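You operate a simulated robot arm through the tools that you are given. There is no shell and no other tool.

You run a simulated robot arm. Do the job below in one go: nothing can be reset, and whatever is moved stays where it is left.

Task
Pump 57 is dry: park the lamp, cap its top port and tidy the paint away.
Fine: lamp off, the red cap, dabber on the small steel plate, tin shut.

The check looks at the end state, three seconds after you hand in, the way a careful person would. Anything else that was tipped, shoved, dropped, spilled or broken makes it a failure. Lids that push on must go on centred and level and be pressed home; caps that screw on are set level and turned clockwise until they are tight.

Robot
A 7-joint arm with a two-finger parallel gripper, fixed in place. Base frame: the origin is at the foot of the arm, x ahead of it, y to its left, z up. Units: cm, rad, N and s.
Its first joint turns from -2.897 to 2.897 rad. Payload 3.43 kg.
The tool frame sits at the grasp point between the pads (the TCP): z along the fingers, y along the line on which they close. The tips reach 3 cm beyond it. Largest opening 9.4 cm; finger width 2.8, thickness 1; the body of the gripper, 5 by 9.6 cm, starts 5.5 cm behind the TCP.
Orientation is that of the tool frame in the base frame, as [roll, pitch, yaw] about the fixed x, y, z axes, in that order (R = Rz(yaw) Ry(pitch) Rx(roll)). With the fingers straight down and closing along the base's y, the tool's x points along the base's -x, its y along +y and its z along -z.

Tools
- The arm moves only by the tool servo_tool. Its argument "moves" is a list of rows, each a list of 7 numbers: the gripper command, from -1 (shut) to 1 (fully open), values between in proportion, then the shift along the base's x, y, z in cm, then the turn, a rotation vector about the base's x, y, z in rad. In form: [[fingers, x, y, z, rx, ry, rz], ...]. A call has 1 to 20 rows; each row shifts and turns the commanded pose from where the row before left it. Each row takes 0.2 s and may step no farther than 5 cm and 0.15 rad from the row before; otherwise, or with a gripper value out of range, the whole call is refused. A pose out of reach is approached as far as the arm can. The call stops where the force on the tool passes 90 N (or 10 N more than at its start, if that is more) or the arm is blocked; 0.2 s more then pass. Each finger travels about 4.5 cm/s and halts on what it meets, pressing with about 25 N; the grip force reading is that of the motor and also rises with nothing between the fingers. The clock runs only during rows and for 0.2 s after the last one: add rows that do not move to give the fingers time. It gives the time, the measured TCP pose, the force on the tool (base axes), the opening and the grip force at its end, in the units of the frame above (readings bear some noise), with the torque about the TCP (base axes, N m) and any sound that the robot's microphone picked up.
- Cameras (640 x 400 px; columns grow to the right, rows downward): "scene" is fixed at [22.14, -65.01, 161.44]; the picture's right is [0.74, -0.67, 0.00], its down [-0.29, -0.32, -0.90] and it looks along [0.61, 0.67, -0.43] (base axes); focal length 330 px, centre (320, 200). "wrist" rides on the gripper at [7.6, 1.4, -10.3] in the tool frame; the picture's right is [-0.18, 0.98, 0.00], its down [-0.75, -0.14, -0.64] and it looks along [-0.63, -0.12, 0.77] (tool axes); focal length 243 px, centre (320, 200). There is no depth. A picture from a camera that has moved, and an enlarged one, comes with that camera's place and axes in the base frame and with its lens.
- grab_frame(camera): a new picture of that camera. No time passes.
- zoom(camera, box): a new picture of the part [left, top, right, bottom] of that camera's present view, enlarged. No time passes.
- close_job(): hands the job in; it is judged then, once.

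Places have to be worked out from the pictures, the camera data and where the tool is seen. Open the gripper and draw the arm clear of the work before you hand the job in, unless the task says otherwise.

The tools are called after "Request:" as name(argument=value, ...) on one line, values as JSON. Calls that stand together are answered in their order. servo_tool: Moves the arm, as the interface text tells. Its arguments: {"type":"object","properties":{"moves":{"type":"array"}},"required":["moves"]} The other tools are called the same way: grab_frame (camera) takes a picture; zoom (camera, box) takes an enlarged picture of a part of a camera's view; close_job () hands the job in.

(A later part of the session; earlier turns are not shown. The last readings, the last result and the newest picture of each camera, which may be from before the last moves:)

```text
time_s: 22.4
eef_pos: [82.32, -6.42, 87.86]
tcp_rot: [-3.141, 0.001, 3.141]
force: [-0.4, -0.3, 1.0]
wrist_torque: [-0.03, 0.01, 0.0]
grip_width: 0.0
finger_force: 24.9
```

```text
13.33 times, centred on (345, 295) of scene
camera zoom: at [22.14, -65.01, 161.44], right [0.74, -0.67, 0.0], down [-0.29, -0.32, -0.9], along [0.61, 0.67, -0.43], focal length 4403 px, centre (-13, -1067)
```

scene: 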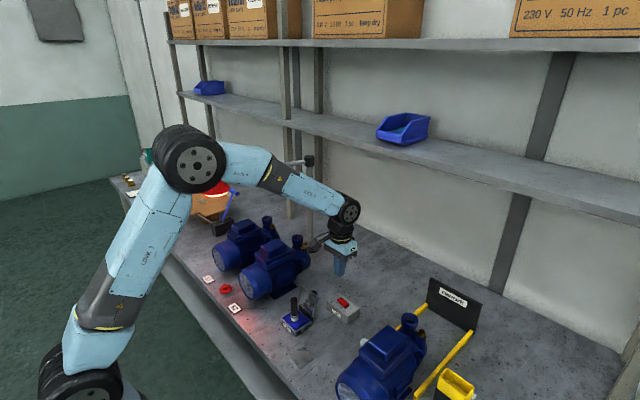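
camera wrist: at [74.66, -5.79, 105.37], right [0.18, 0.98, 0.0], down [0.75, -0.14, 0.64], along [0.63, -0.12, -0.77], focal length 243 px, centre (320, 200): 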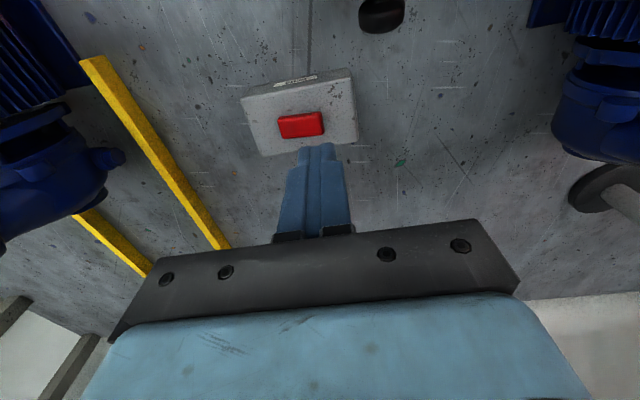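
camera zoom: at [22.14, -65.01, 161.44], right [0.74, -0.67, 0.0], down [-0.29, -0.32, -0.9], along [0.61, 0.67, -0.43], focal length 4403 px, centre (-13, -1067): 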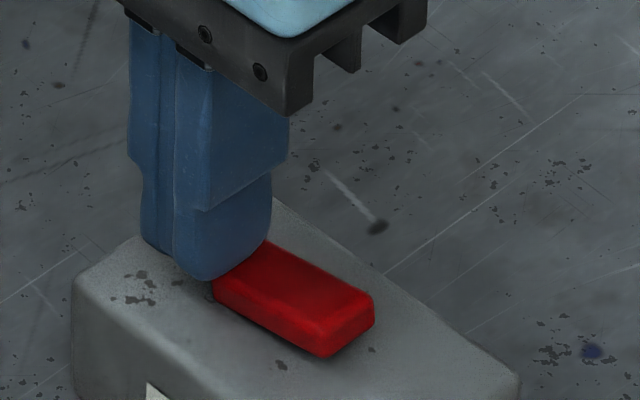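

The rocker is thrown over with almost no force. I'll press slightly more to seat it, hold, then lift and look.

Request:
servo_tool(moves=[[-1, 0, 0, -0.2, 0, 0, 0], [-1, 0, 0, -0.2, 0, 0, 0], [-1, 0, 0, 0, 0, 0, 0]])

Request:
zoom(camera="scene", box=[325, 280, 365, 310])

Request:
zoom(camera="scene", box=[180, 150, 260, 240])

```text
time_s: 23.2
eef_pos: [82.24, -6.64, 87.97]
tcp_rot: [3.14, 0.005, 3.142]
force: [-3.8, -0.9, 43.4]
wrist_torque: [-0.42, 0.23, -0.05]
grip_width: 0.0
finger_force: 25.4
```

```text
13.33 times, centred on (345, 295) of scene
camera zoom: at [22.14, -65.01, 161.44], right [0.74, -0.67, 0.0], down [-0.29, -0.32, -0.9], along [0.61, 0.67, -0.43], focal length 4403 px, centre (-13, -1067)
```

zoom: 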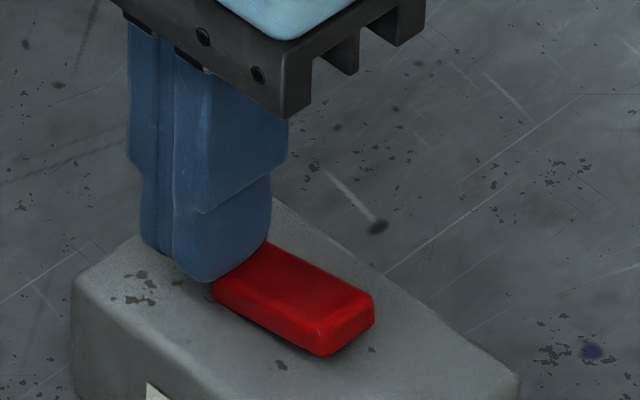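

```text
4.44 times, centred on (220, 195) of scene
camera zoom: at [22.14, -65.01, 161.44], right [0.74, -0.67, 0.0], down [-0.29, -0.32, -0.9], along [0.61, 0.67, -0.43], focal length 1468 px, centre (764, 222)
```

zoom: 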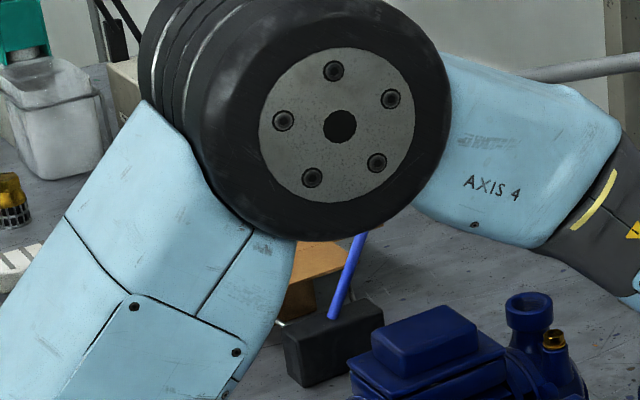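

The tips have bottomed at about z≈85 with 43 N, so the rocker end can't go lower. I'm lifting to see whether it holds.

Request:
servo_tool(moves=[[-1, 0, 0, 0.4, 0, 0, 0], [-1, 0, 0, 1, 0, 0, 0], [-1, 0, 0, 1, 0, 0, 0], [-1, 0, 0, 0, 0, 0, 0]])

Request:
zoom(camera="scene", box=[325, 280, 365, 310])

Request:
zoom(camera="wrist", box=[240, 60, 400, 180])

```text
time_s: 24.2
eef_pos: [82.26, -6.44, 89.91]
tcp_rot: [3.141, -0.002, -3.141]
force: [0.2, -0.1, -1.1]
wrist_torque: [-0.02, 0.01, 0.0]
grip_width: 0.0
finger_force: 24.6
```

```text
13.33 times, centred on (345, 295) of scene
camera zoom: at [22.14, -65.01, 161.44], right [0.74, -0.67, 0.0], down [-0.29, -0.32, -0.9], along [0.61, 0.67, -0.43], focal length 4403 px, centre (-13, -1067)
```

zoom: 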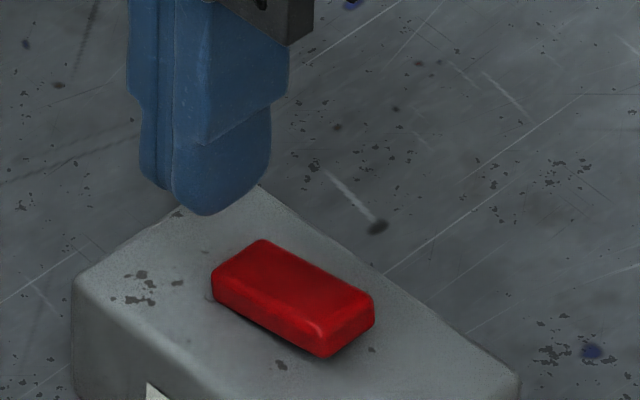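

```text
3.33 times, centred on (320, 120) of wrist
camera zoom: at [74.71, -5.03, 100.13], right [0.18, 0.98, 0.0], down [0.75, -0.14, 0.64], along [0.63, -0.12, -0.77], focal length 809 px, centre (320, 467)
```

zoom: 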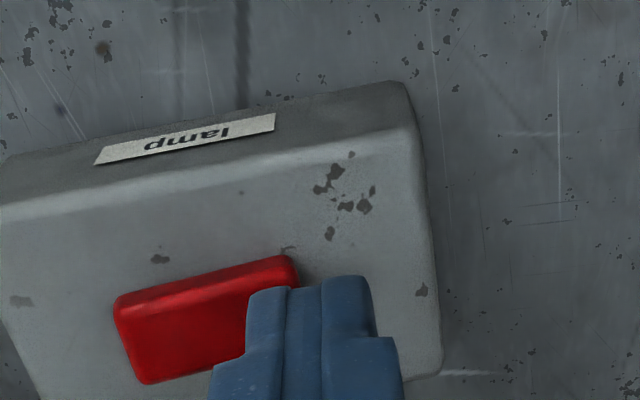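

This time the rocker stays flipped with the +y end down. I'm raising and retreating to see the lamp.

Request:
servo_tool(moves=[[-1, 0, 0, 3, 0, 0, 0], [-1, 0, 0, 4, 0, 0, 0], [-1, -2, 0, 4, 0, 0, 0], [-1, -2, 0, 4, 0, 0, 0], [-1, -3, 0, 4, 0, 0, 0], [-1, -3, 0, 4, 0, 0, 0], [-1, -3, 0, 4, 0, 0, 0], [-1, -3, 0, 4, 0, 0, 0], [-1, -3, 0, 4, 0, 0, 0], [-1, -3, 0, 4, 0, 0, 0], [-1, -3, 0, 4, 0, 0, 0], [-1, 0, 0, 0, 0, 0, 0]])

Request:
grab_frame(camera="scene")

Request:
zoom(camera="scene", box=[195, 150, 255, 210])

Request:
zoom(camera="scene", box=[325, 290, 365, 325])

Request:
grab_frame(camera="wrist")

```text
time_s: 26.8
eef_pos: [57.36, -6.45, 133.14]
tcp_rot: [-3.141, 0.0, -3.141]
force: [-0.4, 0.0, 0.1]
wrist_torque: [0.04, 0.0, 0.0]
grip_width: 0.0
finger_force: 24.6
```

```text
taken
```

scene: 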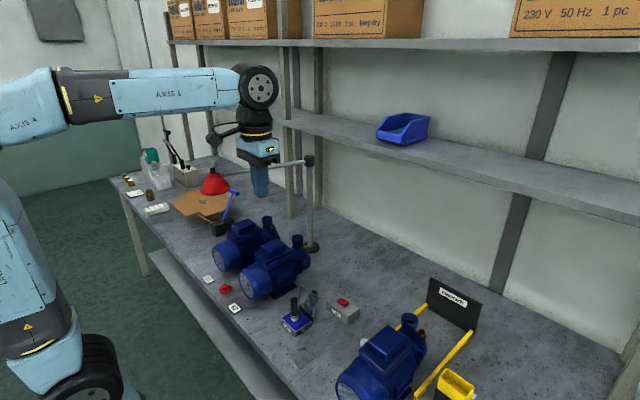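

```text
6.67 times, centred on (225, 180) of scene
camera zoom: at [22.14, -65.01, 161.44], right [0.74, -0.67, 0.0], down [-0.29, -0.32, -0.9], along [0.61, 0.67, -0.43], focal length 2201 px, centre (953, 333)
```

zoom: 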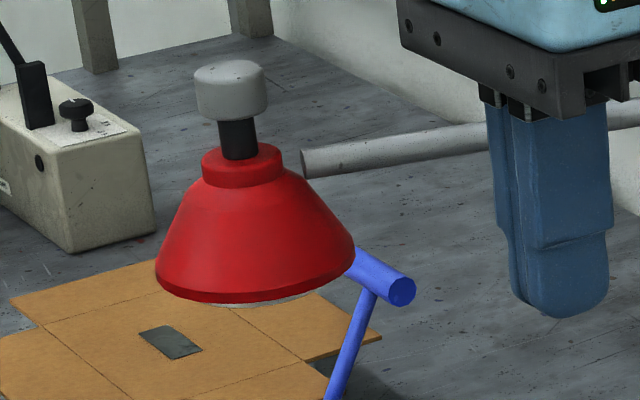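

```text
11.43 times, centred on (345, 308) of scene
camera zoom: at [22.14, -65.01, 161.44], right [0.74, -0.67, 0.0], down [-0.29, -0.32, -0.9], along [0.61, 0.67, -0.43], focal length 3774 px, centre (34, -1029)
```

zoom: 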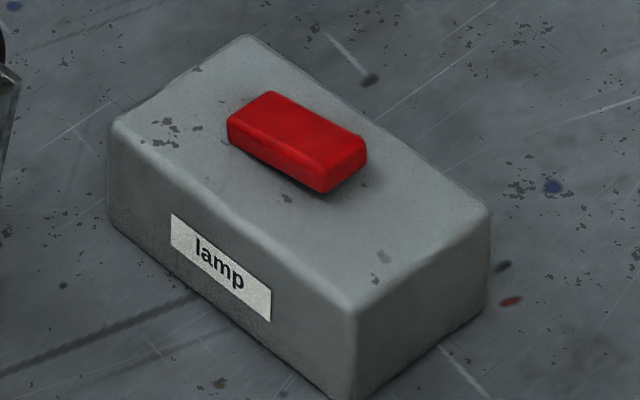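

```text
taken
camera wrist: at [49.73, -5.03, 143.26], right [0.18, 0.98, 0.0], down [0.75, -0.14, 0.64], along [0.63, -0.12, -0.77], focal length 243 px, centre (320, 200)
```

wrist: 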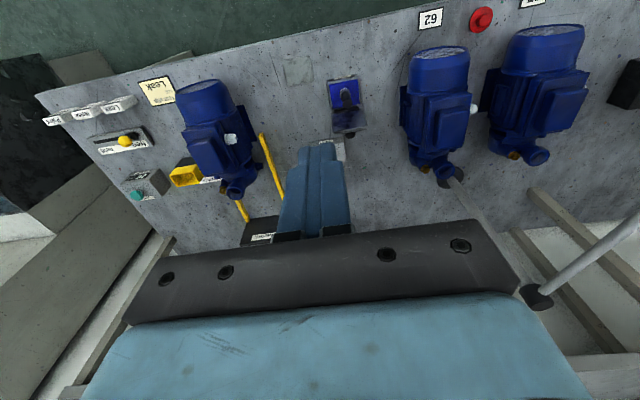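

The lamp is now dark and the rocker holds in its off position. Next I'll look at the lamp head from nearby, moving to about (52, 34, 140) with the fingers open.

Request:
servo_tool(moves=[[-1, -1, 4, 1, 0, 0, 0], [-1, -1, 4, 1, 0, 0, 0], [-1, -1, 4, 1, 0, 0, 0], [-1, -1, 4, 1, 0, 0, 0], [-1, -1, 4, 1, 0, 0, 0], [-1, 0, 4, 1, 0, 0, 0], [-1, 0, 4, 1, 0, 0, 0], [1, 0, 4, 0, 0, 0, 0], [1, 0, 4, 0, 0, 0, 0], [1, 0, 4, 0, 0, 0, 0], [1, 0, 0, 0, 0, 0, 0]])

Request:
grab_frame(camera="wrist")

Request:
grab_frame(camera="scene")

```text
time_s: 29.2
eef_pos: [52.3, 33.69, 139.89]
tcp_rot: [3.14, 0.0, 3.141]
force: [0.0, 0.1, -0.8]
wrist_torque: [0.01, 0.04, -0.01]
grip_width: 8.63
finger_force: 0.1
```

```text
taken
camera wrist: at [44.68, 35.07, 150.13], right [0.18, 0.98, 0.0], down [0.75, -0.14, 0.64], along [0.63, -0.12, -0.77], focal length 243 px, centre (320, 200)
```

wrist: 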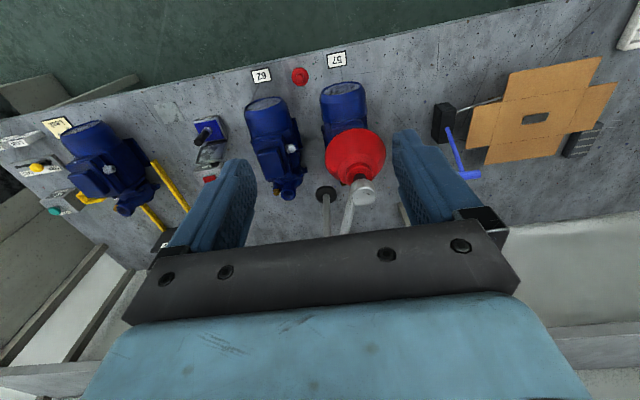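

```text
taken
```

scene: 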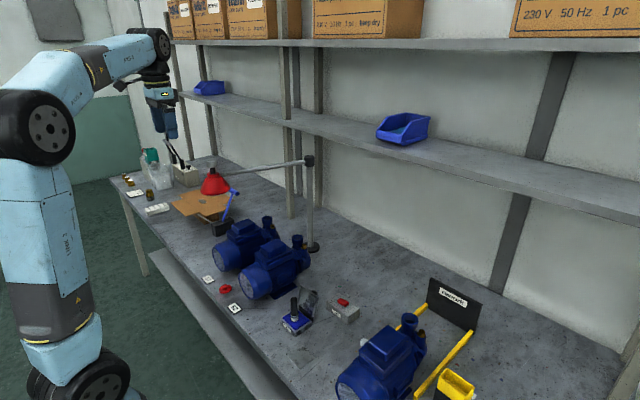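

Request:
zoom(camera="wrist", box=[280, 110, 420, 240])

```text
3.08 times, centred on (350, 175) of wrist
camera zoom: at [44.68, 35.07, 150.13], right [0.18, 0.98, 0.0], down [0.75, -0.14, 0.64], along [0.63, -0.12, -0.77], focal length 746 px, centre (228, 277)
```

zoom: 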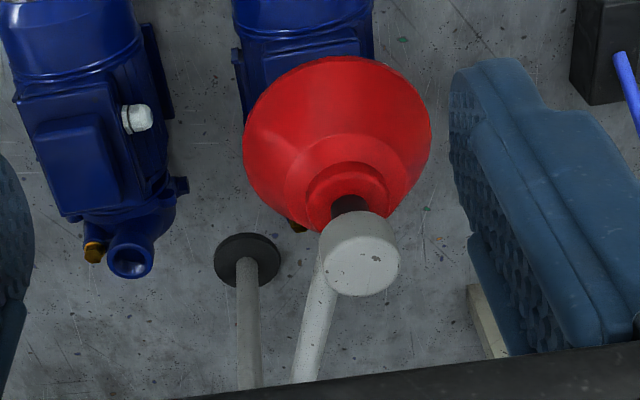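

The knob top is at about (65.2, 37, 125) with a diameter of about 3.4 cm, and the shade lies below z≈121. I'll bring the open fingers down either side of the knob as a loose cage.

Request:
servo_tool(moves=[[1, 3, 1, 0, 0, 0, 0], [1, 4, 1, 0, 0, 0, 0], [1, 4, 1, -2, 0, 0, 0], [1, 1.8, 0.3, -3, 0, 0, 0], [1, 0, 0, -2, 0, 0, 0], [1, 0, 0, 0, 0, 0, 0]])

Request:
grab_frame(camera="wrist")

Request:
zoom(camera="scene", box=[170, 100, 330, 220])

```text
time_s: 30.6
eef_pos: [65.25, 36.9, 132.95]
tcp_rot: [-3.14, 0.001, -3.141]
force: [0.1, -0.9, -0.1]
wrist_torque: [-0.01, -0.02, -0.01]
grip_width: 9.42
finger_force: 0.1
```

```text
taken
camera wrist: at [57.54, 38.32, 143.07], right [0.18, 0.98, 0.0], down [0.75, -0.14, 0.64], along [0.63, -0.12, -0.77], focal length 243 px, centre (320, 200)
```

wrist: 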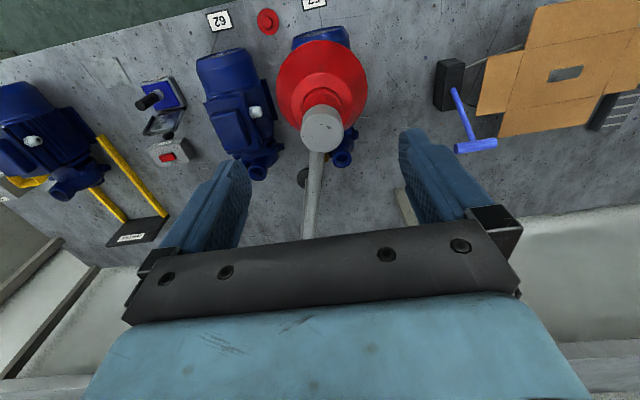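

```text
3.33 times, centred on (250, 160) of scene
camera zoom: at [22.14, -65.01, 161.44], right [0.74, -0.67, 0.0], down [-0.29, -0.32, -0.9], along [0.61, 0.67, -0.43], focal length 1101 px, centre (553, 333)
```

zoom: 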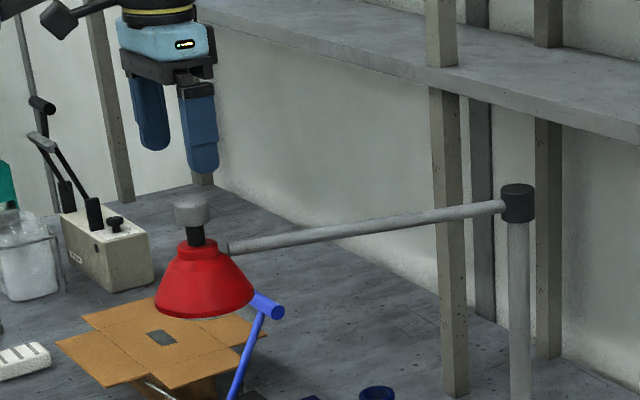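

The knob sits centred between the fingers. I'm descending so the tips end around z≈122, beside the knob and above the shade.

Request:
servo_tool(moves=[[1, 0, 0, -3, 0, 0, 0], [1, 0, 0, -2.5, 0, 0, 0], [1, 0, 0, -1.5, 0, 0, 0], [1, 0, 0, -0.5, 0, 0, 0], [0, 0, 0, 0, 0, 0, 0], [0, 0, 0, 0, 0, 0, 0], [0, 0, 0, 0, 0, 0, 0]])

Request:
grab_frame(camera="wrist")

Request:
zoom(camera="scene", box=[180, 130, 260, 210])

```text
time_s: 32.2
eef_pos: [65.09, 36.8, 125.33]
tcp_rot: [3.141, 0.0, 3.141]
force: [0.4, -0.1, 0.5]
wrist_torque: [0.01, 0.01, -0.01]
grip_width: 4.71
finger_force: 0.1
```

```text
taken
camera wrist: at [57.49, 38.29, 135.59], right [0.18, 0.98, 0.0], down [0.75, -0.14, 0.64], along [0.63, -0.12, -0.77], focal length 243 px, centre (320, 200)
```

wrist: 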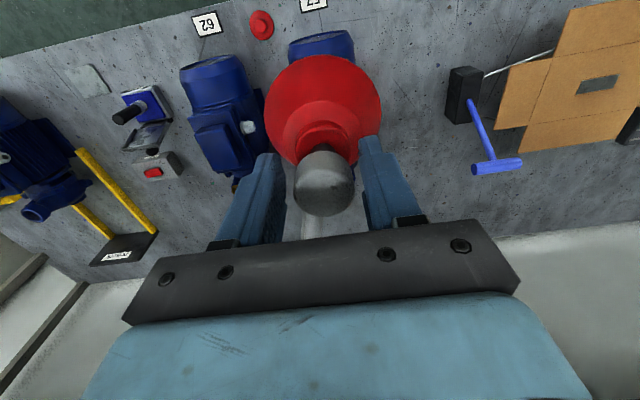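

```text
5.00 times, centred on (220, 170) of scene
camera zoom: at [22.14, -65.01, 161.44], right [0.74, -0.67, 0.0], down [-0.29, -0.32, -0.9], along [0.61, 0.67, -0.43], focal length 1651 px, centre (820, 350)
```

zoom: 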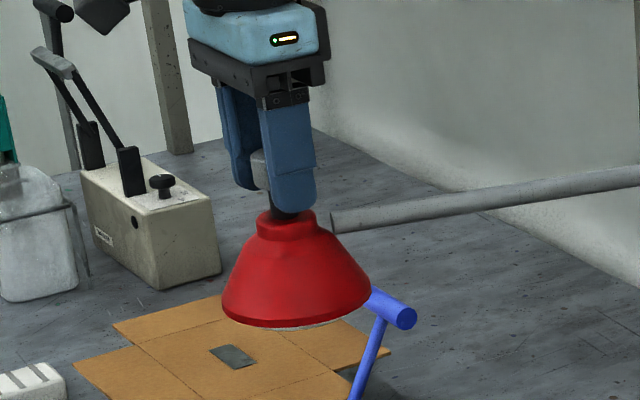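

The knob is caged with no contact. I'll nudge +y by 2 cm to test whether the arm swings that way.

Request:
servo_tool(moves=[[0, 0, 0.4, 0, 0, 0, 0], [0, 0, 0.4, 0, 0, 0, 0], [0, 0, 0.4, 0, 0, 0, 0], [0, 0, 0.4, 0, 0, 0, 0], [0, 0, 0.4, 0, 0, 0, 0], [0, 0, 0, 0, 0, 0, 0]])

Request:
grab_frame(camera="wrist")

Request:
zoom(camera="scene", box=[180, 130, 260, 210])

```text
time_s: 33.6
eef_pos: [65.2, 38.75, 125.46]
tcp_rot: [-3.141, -0.001, -3.141]
force: [-0.2, -0.1, -0.9]
wrist_torque: [0.01, -0.03, 0.0]
grip_width: 4.7
finger_force: 0.1
```

```text
taken
camera wrist: at [57.48, 40.26, 135.64], right [0.18, 0.98, 0.0], down [0.75, -0.14, 0.64], along [0.63, -0.12, -0.77], focal length 243 px, centre (320, 200)
```

wrist: 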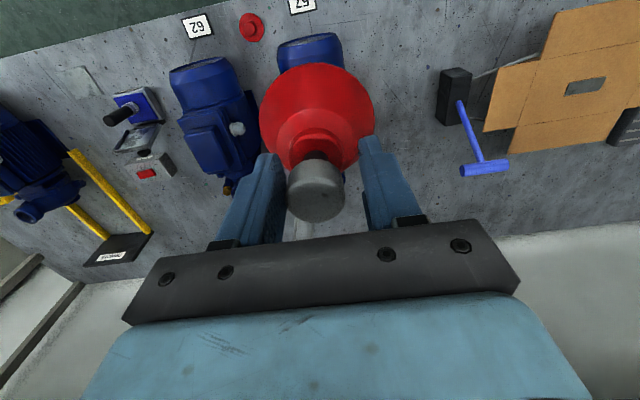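

```text
5.00 times, centred on (220, 170) of scene
camera zoom: at [22.14, -65.01, 161.44], right [0.74, -0.67, 0.0], down [-0.29, -0.32, -0.9], along [0.61, 0.67, -0.43], focal length 1651 px, centre (820, 350)
```

zoom: 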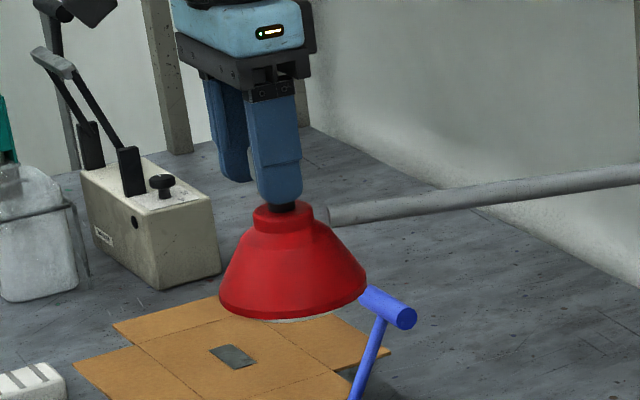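

The arm swings freely toward +y. Before committing, I'll test the -y direction a little past the starting angle to see if there's a stop there.

Request:
servo_tool(moves=[[0, 0, -1, 0, 0, 0, 0], [0, 0, -1, 0, 0, 0, 0], [0, 0, -1, 0, 0, 0, 0], [0, 0, -0.5, 0, 0, 0, 0], [0, 0, -0.5, 0, 0, 0, 0], [0, 0, -0.5, 0, 0, 0, 0], [0, 0, -0.5, 0, 0, 0, 0], [0, 0, -0.5, 0, 0, 0, 0], [0, 0, -0.5, 0, 0, 0, 0], [0, 0, 0, 0, 0, 0, 0]])

Request:
grab_frame(camera="wrist")

Request:
zoom(camera="scene", box=[180, 130, 260, 210])

```text
time_s: 35.8
eef_pos: [65.15, 32.86, 125.36]
tcp_rot: [3.142, 0.001, -3.141]
force: [-1.1, 0.5, 0.1]
wrist_torque: [0.02, -0.01, 0.01]
grip_width: 4.69
finger_force: 0.1
```

```text
taken
camera wrist: at [57.51, 34.25, 135.64], right [0.18, 0.98, 0.0], down [0.75, -0.14, 0.64], along [0.63, -0.12, -0.77], focal length 243 px, centre (320, 200)
```

wrist: 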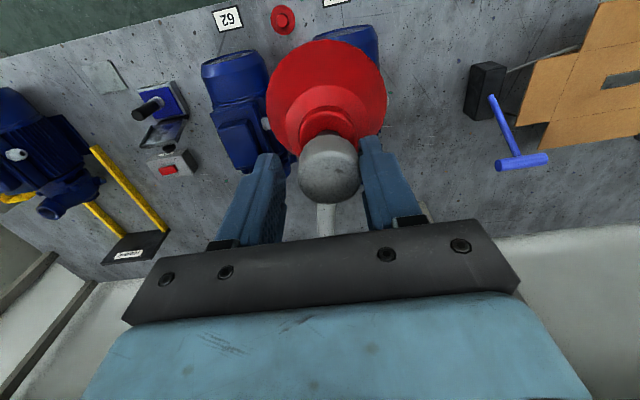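

```text
5.00 times, centred on (220, 170) of scene
camera zoom: at [22.14, -65.01, 161.44], right [0.74, -0.67, 0.0], down [-0.29, -0.32, -0.9], along [0.61, 0.67, -0.43], focal length 1651 px, centre (820, 350)
```

zoom: 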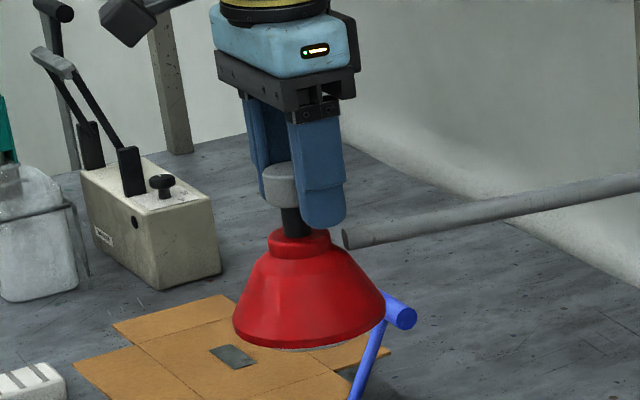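

Both directions are free here. I'll explore toward +y first, moving the cage slowly along the arc (pivot ≈(99.8, 26.8), radius ≈36) and watching for a stop or the reach limit.

Request:
servo_tool(moves=[[0, 0.04, 1.5, 0, 0, 0, 0], [0, 0.06, 1.5, 0, 0, 0, 0], [0, 0.06, 1.5, 0, 0, 0, 0], [0, 0.41, 1.2, 0, 0, 0, -0.03], [0, 0.41, 1.19, 0, 0, 0, -0.03], [0, 0.49, 1.16, 0, 0, 0, -0.03], [0, 0.49, 1.15, 0, 0, 0, -0.03], [0, 0.57, 1.12, 0, 0, 0, -0.04], [0, 0.58, 1.12, 0, 0, 0, -0.04], [0, 0.64, 1.08, 0, 0, 0, -0.04], [0, 0.65, 1.08, 0, 0, 0, -0.04], [0, 0.72, 1.04, 0, 0, 0, -0.04], [0, 0.73, 1.03, 0, 0, 0, -0.04], [0, 0.79, 0.98, 0, 0, 0, -0.04], [0, 0.8, 0.98, 0, 0, 0, -0.04], [0, 0, 0, 0, 0, 0, 0]])

Request:
grab_frame(camera="wrist")

Request:
grab_frame(camera="scene")

```text
time_s: 37.6
eef_pos: [66.97, 42.02, 125.4]
tcp_rot: [-3.126, -0.011, 2.987]
force: [-38.3, -45.7, -5.7]
wrist_torque: [0.32, 0.18, -0.9]
grip_width: 9.06
finger_force: 25.2
stopped in row 8: the force on the tool passed its limit at 105 N (the readings are from after the stop); the commanded pose is now the measured one
```

```text
taken
camera wrist: at [59.88, 44.8, 135.68], right [0.33, 0.94, -0.02], down [0.73, -0.25, 0.64], along [0.6, -0.23, -0.77], focal length 243 px, centre (320, 200)
```

wrist: 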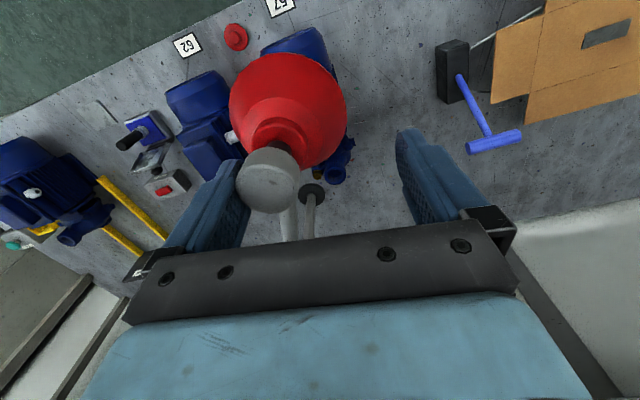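

```text
taken
```

scene: 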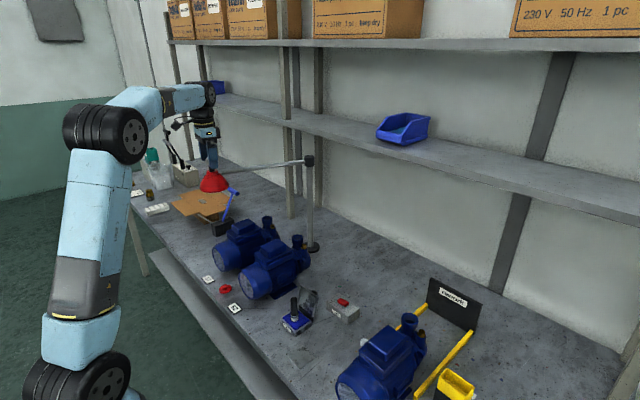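

A hard stop sits just past the starting angle on the +y side, so the arm only swings the other way and the park side is -y. I'm backing off at once to release the load.

Request:
servo_tool(moves=[[0.9, -0.5, -0.7, 0, 0, 0, 0], [0.9, -0.4, -0.7, 0, 0, 0, 0], [0.9, -0.4, -0.8, 0, 0, 0, 0.05], [0.9, -0.3, -0.8, 0, 0, 0, 0.05], [0.9, 0, 0, 0, 0, 0, 0.054], [0.9, 0, 0, 0, 0, 0, 0]])

Request:
grab_frame(camera="wrist")

Request:
zoom(camera="scene", box=[170, 100, 330, 260])

```text
time_s: 39.0
eef_pos: [65.67, 39.56, 125.28]
tcp_rot: [-3.131, -0.009, -3.14]
force: [0.1, 0.1, -0.2]
wrist_torque: [0.0, -0.01, -0.01]
grip_width: 8.93
finger_force: 0.1
```

```text
taken
camera wrist: at [58.19, 41.05, 135.5], right [0.18, 0.98, -0.01], down [0.76, -0.13, 0.64], along [0.62, -0.13, -0.77], focal length 243 px, centre (320, 200)
```

wrist: 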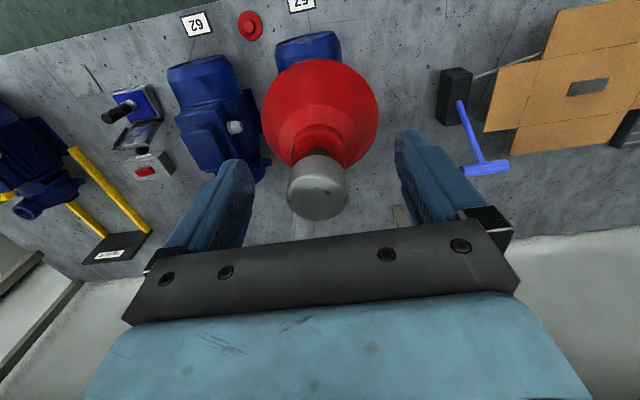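

```text
2.50 times, centred on (250, 180) of scene
camera zoom: at [22.14, -65.01, 161.44], right [0.74, -0.67, 0.0], down [-0.29, -0.32, -0.9], along [0.61, 0.67, -0.43], focal length 826 px, centre (495, 250)
```

zoom: 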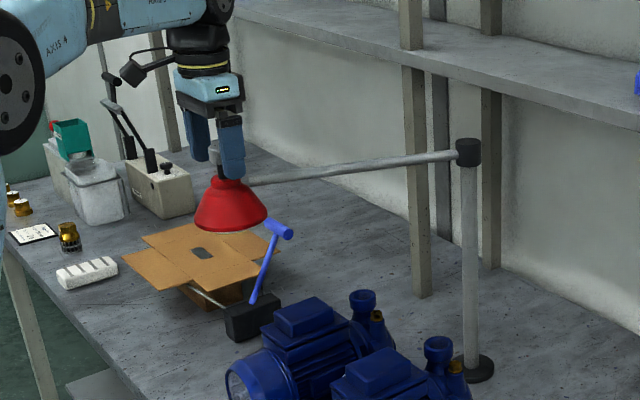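

The load is released, and the post and lamp look intact. Now I'll re-cage the knob and guide it along the arc toward -y, turning the hand with the tangent.

Request:
servo_tool(moves=[[0, 0, 0, 0, 0, 0, 0], [0, 0, 0, 0, 0, 0, 0], [0, -0.32, -1.47, 0, 0, 0, 0], [0, -0.32, -1.47, 0, 0, 0, 0], [0, -0.32, -1.47, 0, 0, 0, 0], [0, -0.33, -1.48, 0, 0, 0, 0], [0, -0.19, -1.24, 0, 0, 0, 0], [0, -0.2, -1.24, 0, 0, 0, 0], [0, -0.11, -1.25, 0, 0, 0, 0.026], [0, -0.11, -1.26, 0, 0, 0, 0.026], [0, -0.02, -1.26, 0, 0, 0, 0.026], [0, -0.02, -1.26, 0, 0, 0, 0.026], [0, 0.07, -1.26, 0, 0, 0, 0.026], [0, 0.07, -1.26, 0, 0, 0, 0.026], [0, 0.15, -1.25, 0, 0, 0, 0.026], [0, 0.15, -1.24, 0, 0, 0, 0.026], [0, 0.24, -1.24, 0, 0, 0, 0.026], [0, 0.25, -1.24, 0, 0, 0, 0.026], [0, 0, 0, 0, 0, 0, 0]])

Request:
grab_frame(camera="wrist")

Request:
grab_frame(camera="scene")

```text
time_s: 43.0
eef_pos: [64.82, 18.53, 125.27]
tcp_rot: [-3.131, -0.009, -2.881]
force: [0.3, -1.0, 0.5]
wrist_torque: [-0.04, 0.0, 0.0]
grip_width: 4.7
finger_force: 0.1
```

```text
taken
camera wrist: at [57.05, 18.11, 135.51], right [-0.08, 1.0, -0.01], down [0.77, 0.07, 0.64], along [0.64, 0.04, -0.77], focal length 243 px, centre (320, 200)
```

wrist: 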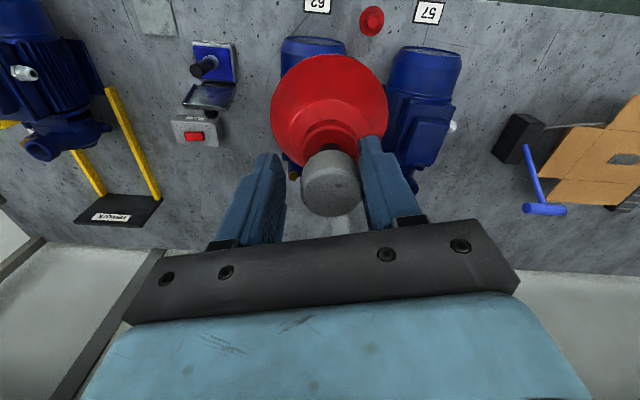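

```text
taken
```

scene: 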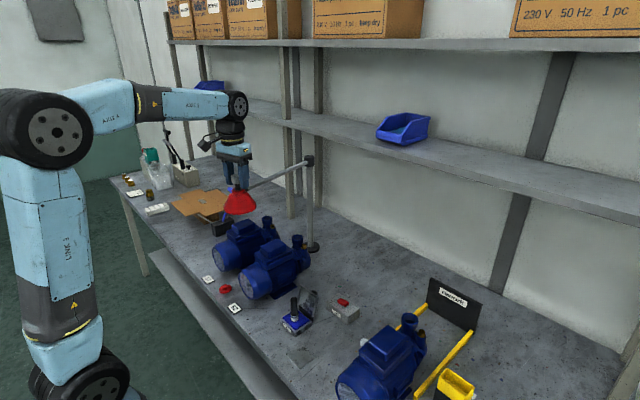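

The lamp follows smoothly and is passing over pump 62. I'm continuing along the arc in smaller chunks, watching for the far stop.

Request:
servo_tool(moves=[[0, 0.32, -1.21, 0, 0, 0, 0.035], [0, 0.33, -1.21, 0, 0, 0, 0.035], [0, 0.41, -1.2, 0, 0, 0, 0.035], [0, 0.41, -1.19, 0, 0, 0, 0.035], [0, 0.49, -1.16, 0, 0, 0, 0.035], [0, 0.49, -1.15, 0, 0, 0, 0.035], [0, 0.57, -1.12, 0, 0, 0, 0.035], [0, 0.58, -1.12, 0, 0, 0, 0.035], [0, 0.64, -1.08, 0, 0, 0, 0.035], [0, 0.65, -1.08, 0, 0, 0, 0.035], [0, 0, 0, 0, 0, 0, 0]])

Request:
grab_frame(camera="wrist")

Request:
grab_frame(camera="scene")

```text
time_s: 45.4
eef_pos: [69.65, 7.13, 125.25]
tcp_rot: [-3.129, -0.009, -2.528]
force: [-0.2, -0.5, 0.2]
wrist_torque: [0.02, 0.0, -0.01]
grip_width: 4.71
finger_force: 0.1
```

```text
taken
camera wrist: at [62.53, 4.03, 135.44], right [-0.42, 0.91, -0.01], down [0.7, 0.33, 0.64], along [0.58, 0.26, -0.77], focal length 243 px, centre (320, 200)
```

wrist: 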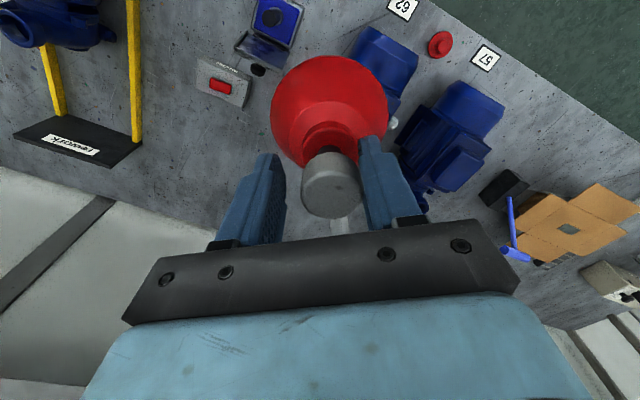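

```text
taken
```

scene: 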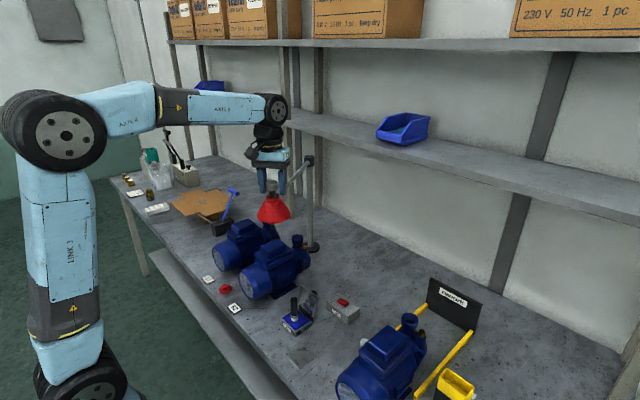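

The lamp is at about 212° around the post and still free. I'm continuing the arc.

Request:
servo_tool(moves=[[0, 0.72, -1.04, 0, 0, 0, 0.035], [0, 0.73, -1.03, 0, 0, 0, 0.035], [0, 0.79, -0.98, 0, 0, 0, 0.035], [0, 0.8, -0.98, 0, 0, 0, 0.035], [0, 0.85, -0.92, 0, 0, 0, 0.035], [0, 0.86, -0.92, 0, 0, 0, 0.035], [0, 0.92, -0.86, 0, 0, 0, 0.035], [0, 0.92, -0.85, 0, 0, 0, 0.035], [0, 0.98, -0.79, 0, 0, 0, 0.035], [0, 0.98, -0.79, 0, 0, 0, 0.035], [0, 0, 0, 0, 0, 0, 0]])

Request:
grab_frame(camera="wrist")

Request:
grab_frame(camera="scene")

```text
time_s: 47.8
eef_pos: [78.2, -2.09, 125.18]
tcp_rot: [-3.131, -0.01, -2.177]
force: [0.1, 0.2, -0.5]
wrist_torque: [0.0, -0.02, 0.0]
grip_width: 4.71
finger_force: 0.1
```

```text
taken
camera wrist: at [72.6, -7.39, 135.43], right [-0.7, 0.71, -0.01], down [0.54, 0.55, 0.64], along [0.46, 0.44, -0.77], focal length 243 px, centre (320, 200)
```

wrist: 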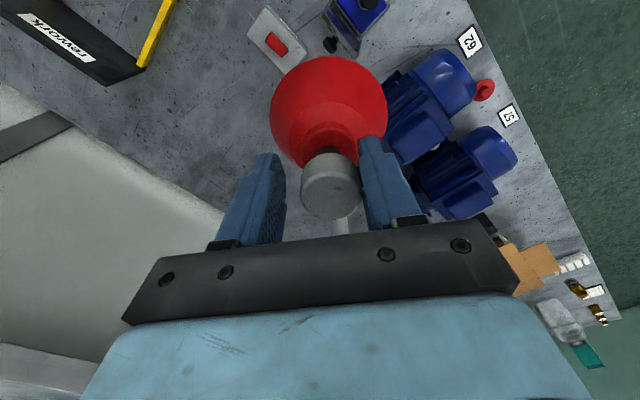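

```text
taken
```

scene: 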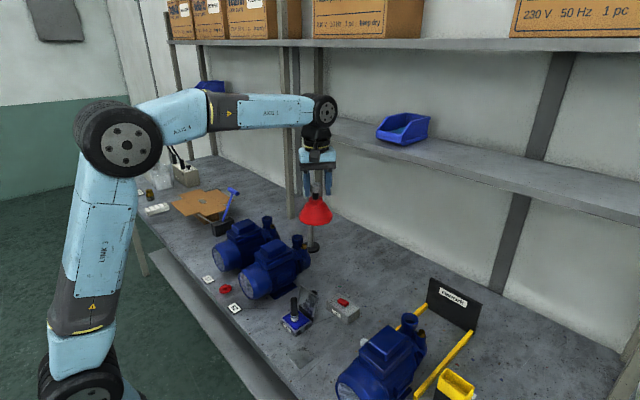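

At about 232° it is still free. I'm continuing around; the shelf edge (x≈110) stays well clear of the hand.

Request:
servo_tool(moves=[[0, 1.03, -0.72, 0, 0, 0, 0.035], [0, 1.04, -0.72, 0, 0, 0, 0.035], [0, 1.08, -0.66, 0, 0, 0, 0.035], [0, 1.08, -0.65, 0, 0, 0, 0.035], [0, 1.12, -0.57, 0, 0, 0, 0.035], [0, 1.12, -0.56, 0, 0, 0, 0.035], [0, 1.16, -0.49, 0, 0, 0, 0.035], [0, 1.16, -0.49, 0, 0, 0, 0.035], [0, 0, 0, 0, 0, 0, 0]])

Request:
grab_frame(camera="wrist")

Request:
grab_frame(camera="scene")

```text
time_s: 49.8
eef_pos: [87.06, -6.89, 125.22]
tcp_rot: [-3.129, -0.008, -1.896]
force: [-0.2, 0.1, 0.1]
wrist_torque: [-0.05, -0.01, 0.03]
grip_width: 4.73
finger_force: 0.0
```

```text
taken
camera wrist: at [83.1, -13.52, 135.49], right [-0.87, 0.49, -0.01], down [0.37, 0.68, 0.64], along [0.32, 0.55, -0.77], focal length 243 px, centre (320, 200)
```

wrist: 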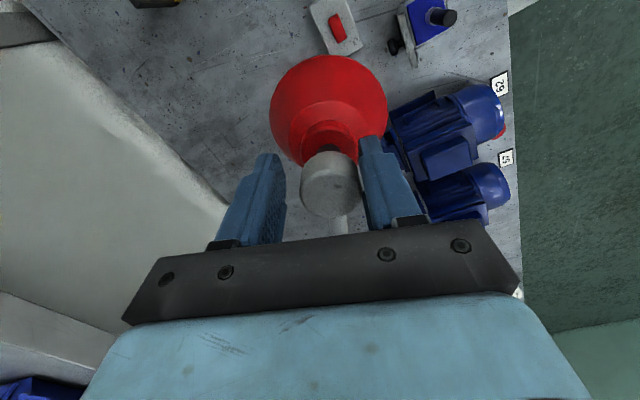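

```text
taken
```

scene: 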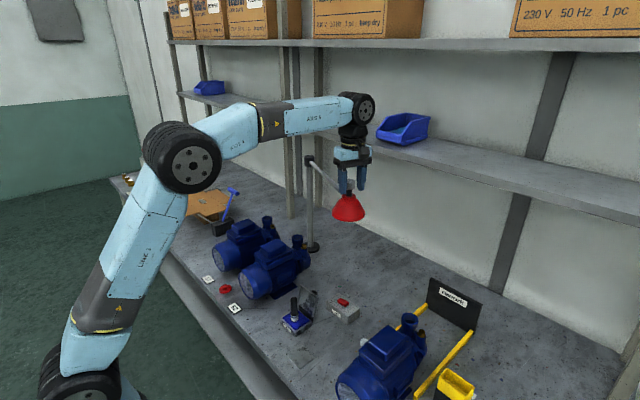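

It's at about 248° with no stop so far. I'm continuing gently toward the back until a stop or my reach limit.

Request:
servo_tool(moves=[[0, 1.19, -0.42, 0, 0, 0, 0.035], [0, 1.19, -0.41, 0, 0, 0, 0.035], [0, 1.21, -0.33, 0, 0, 0, 0.035], [0, 1.22, -0.32, 0, 0, 0, 0.035], [0, 1.24, -0.24, 0, 0, 0, 0.035], [0, 1.24, -0.23, 0, 0, 0, 0.035], [0, 0, 0, 0, 0, 0, 0]])

Request:
grab_frame(camera="wrist")

Request:
grab_frame(camera="scene")

```text
time_s: 51.4
eef_pos: [94.34, -8.89, 125.25]
tcp_rot: [-3.132, -0.01, -1.686]
force: [0.1, -0.8, 0.0]
wrist_torque: [-0.01, -0.02, -0.02]
grip_width: 4.69
finger_force: 0.0
```

```text
taken
camera wrist: at [91.86, -16.21, 135.41], right [-0.96, 0.3, -0.01], down [0.22, 0.74, 0.64], along [0.2, 0.61, -0.77], focal length 243 px, centre (320, 200)
```

wrist: 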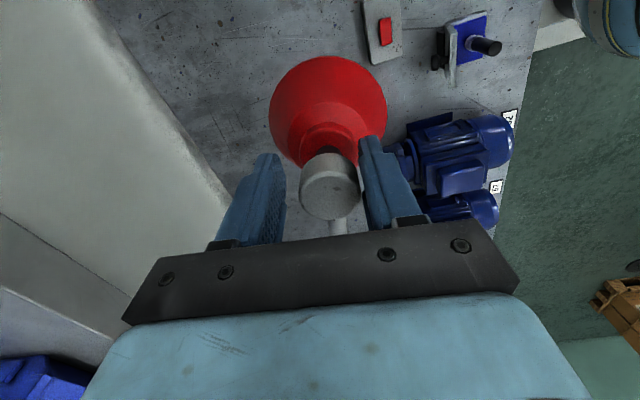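

```text
taken
```

scene: 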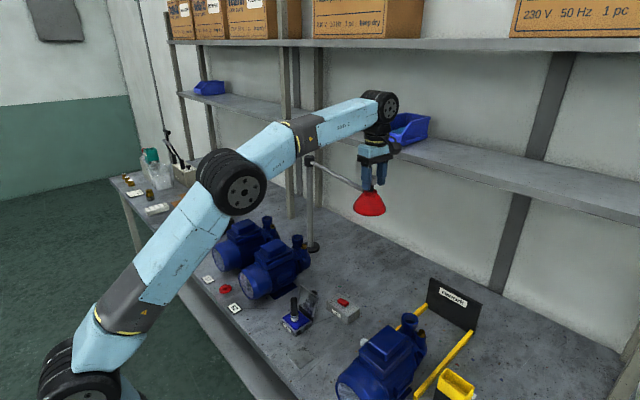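

Still free at about 260°. I'll go a little further to roughly 268°, staying clear of the shelf edge at x≈110.

Request:
servo_tool(moves=[[0, 1.25, -0.16, 0, 0, 0, 0.035], [0, 1.25, -0.15, 0, 0, 0, 0.035], [0, 1.25, -0.07, 0, 0, 0, 0.035], [0, 1.25, -0.06, 0, 0, 0, 0.035], [0, 0, 0, 0, 0, 0, 0]])

Request:
grab_frame(camera="wrist")

Request:
grab_frame(camera="scene")

```text
time_s: 52.6
eef_pos: [98.59, -9.43, 124.87]
tcp_rot: [-3.13, -0.006, -1.546]
force: [-0.4, 0.0, -0.2]
wrist_torque: [0.03, 0.03, 0.01]
grip_width: 4.71
finger_force: 0.1
out of reach, approached as far as the arm can: row 4
```

```text
taken
camera wrist: at [97.13, -16.93, 135.06], right [-0.99, 0.16, -0.01], down [0.12, 0.76, 0.64], along [0.11, 0.63, -0.77], focal length 243 px, centre (320, 200)
```

wrist: 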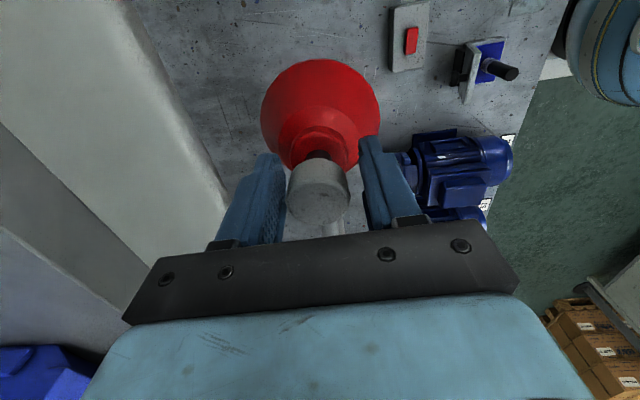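

```text
taken
```

scene: 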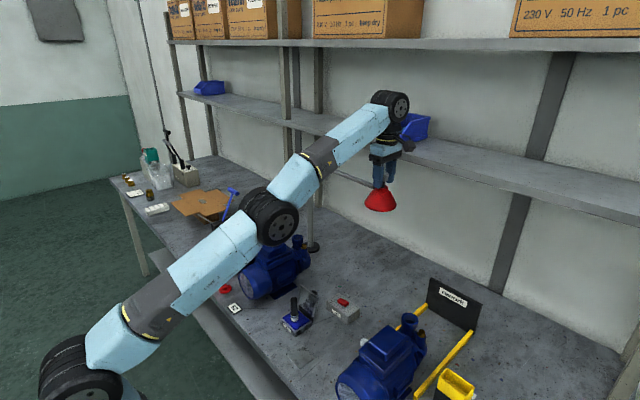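

I'm at my reach limit with the lamp swung about 107° away, over bare bench. I'll lift off, close the fingers and nudge the knob from behind once to see whether a stop lies just beyond.

Request:
servo_tool(moves=[[0.3, -0.3, 0, 0, 0, 0, 0], [0.3, 0, 0, 2, 0, 0, 0], [0.3, 0, 0, 3, 0, 0, 0], [0.3, 0, 0, 2, 0, 0, 0], [-1, -2, 0, 0, 0, 0, 0], [-1, -2.7, 0, 0, 0, 0, 0], [-1, 0, 0, 0, 0, 0, 0], [-1, 0, 0, 0, 0, 0, 0]])

Request:
grab_frame(camera="wrist")

Request:
zoom(camera="scene", box=[300, 100, 460, 260])

```text
time_s: 54.4
eef_pos: [94.8, -9.74, 126.91]
tcp_rot: [-3.127, -0.009, -1.55]
force: [-2.0, -9.1, 33.5]
wrist_torque: [0.18, 0.65, 0.03]
grip_width: 3.3
finger_force: 45.1
out of reach, approached as far as the arm can: row 2, 3, 4, 5
```

```text
taken
camera wrist: at [93.13, -17.28, 137.12], right [-0.99, 0.16, -0.02], down [0.11, 0.76, 0.64], along [0.12, 0.63, -0.77], focal length 243 px, centre (320, 200)
```

wrist: 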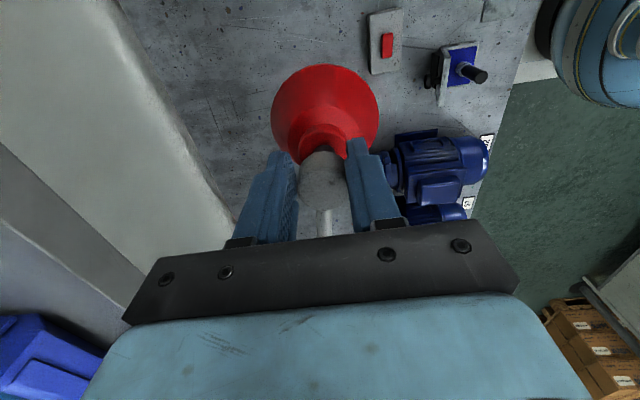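

```text
2.50 times, centred on (380, 180) of scene
camera zoom: at [22.14, -65.01, 161.44], right [0.74, -0.67, 0.0], down [-0.29, -0.32, -0.9], along [0.61, 0.67, -0.43], focal length 826 px, centre (170, 250)
```

zoom: 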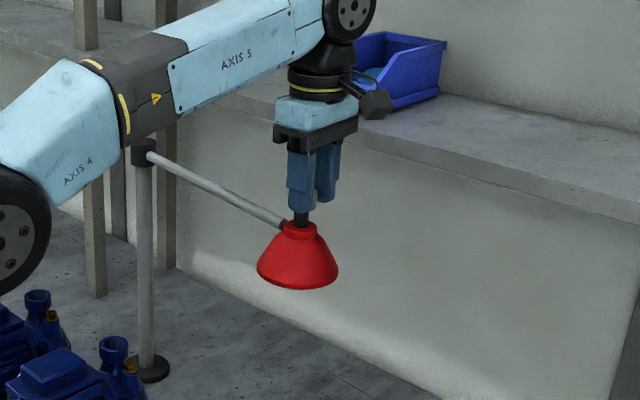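

The lift was limited by reach and the fingers closed on the knob, dragging it back slightly. I'm opening the fingers now so the hand can rise free.

Request:
servo_tool(moves=[[0.3, 0, 0, 0, 0, 0, 0], [0.3, 0, 0, 0, 0, 0, 0], [0.3, 0, 0, 0, 0, 0, 0], [0.3, 0, 0, 0, 0, 0, 0]])

Request:
grab_frame(camera="wrist")

Request:
zoom(camera="scene", box=[300, 100, 460, 260])

```text
time_s: 55.4
eef_pos: [94.76, -9.59, 126.43]
tcp_rot: [-3.131, -0.008, -1.546]
force: [0.4, -0.1, 0.6]
wrist_torque: [0.01, 0.02, 0.02]
grip_width: 6.1
finger_force: 0.1
```

```text
taken
camera wrist: at [93.43, -17.21, 136.75], right [-0.99, 0.16, -0.01], down [0.12, 0.76, 0.64], along [0.11, 0.63, -0.77], focal length 243 px, centre (320, 200)
```

wrist: 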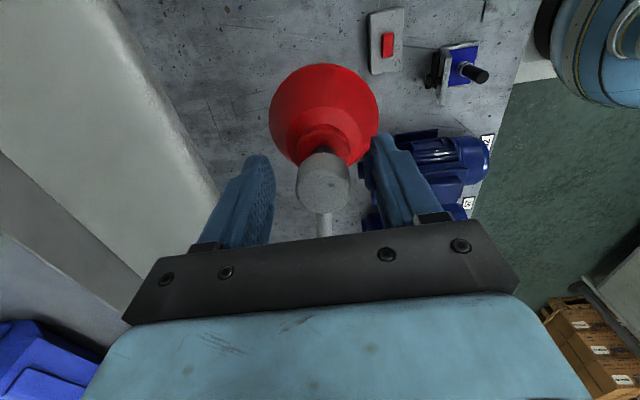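

```text
2.50 times, centred on (380, 180) of scene
camera zoom: at [22.14, -65.01, 161.44], right [0.74, -0.67, 0.0], down [-0.29, -0.32, -0.9], along [0.61, 0.67, -0.43], focal length 826 px, centre (170, 250)
```

zoom: 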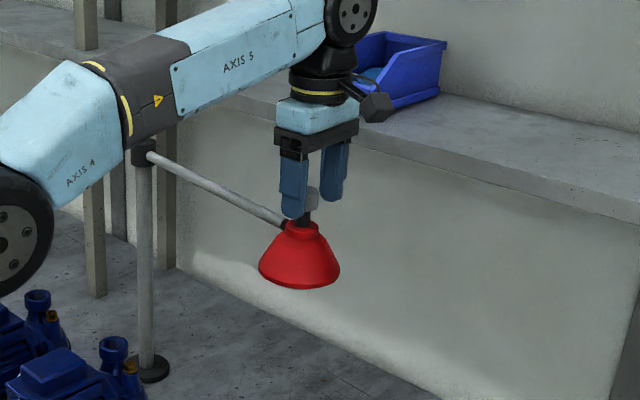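

The knob is free again between the open fingers. I'll slip out sideways along -y, close the fingers, come in behind the knob and give it one gentle push toward the back.

Request:
servo_tool(moves=[[0.3, 0, -2.5, 0, 0, 0, 0], [0.3, 0, -2.5, 0, 0, 0, 0], [0.3, 0, -1, 0, 0, 0, 0], [-1, -2.5, 0, 0, 0, 0, 0], [-1, -2, 0, 0, 0, 0, 0], [-1, 0, 0, -0.8, 0, 0, 0], [-1, 0, 0, 0, 0, 0, 0], [-1, 0, 2, 0, 0, 0, 0], [-1, 0, 2, 0, 0, 0, 0], [-1, 0, 1.8, 0, 0, 0, 0], [-1, 0, 0, 0, 0, 0, 0]])

Request:
grab_frame(camera="wrist")

Request:
zoom(camera="scene", box=[300, 100, 460, 260])

```text
time_s: 57.8
eef_pos: [90.26, -9.85, 125.98]
tcp_rot: [-3.129, -0.009, -1.549]
force: [1.0, 0.5, 0.1]
wrist_torque: [0.0, 0.04, 0.0]
grip_width: 0.0
finger_force: 25.1
```

```text
taken
camera wrist: at [88.95, -17.44, 136.04], right [-0.99, 0.16, -0.01], down [0.12, 0.76, 0.64], along [0.11, 0.63, -0.77], focal length 243 px, centre (320, 200)
```

wrist: 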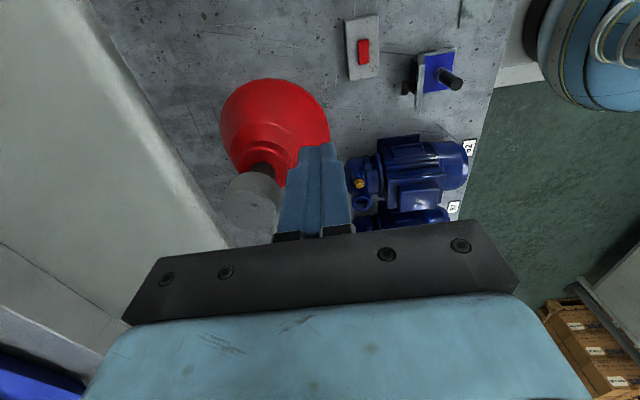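

```text
2.50 times, centred on (380, 180) of scene
camera zoom: at [22.14, -65.01, 161.44], right [0.74, -0.67, 0.0], down [-0.29, -0.32, -0.9], along [0.61, 0.67, -0.43], focal length 826 px, centre (170, 250)
```

zoom: 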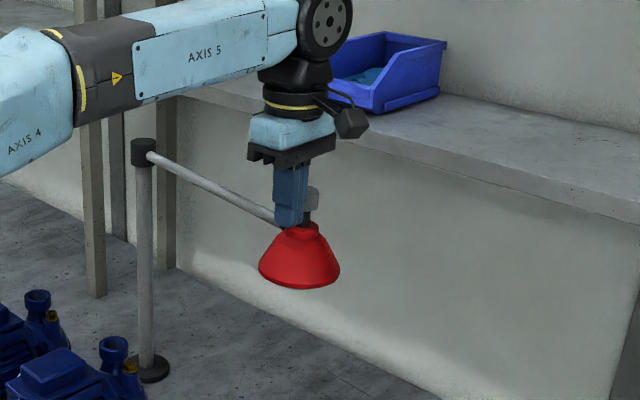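

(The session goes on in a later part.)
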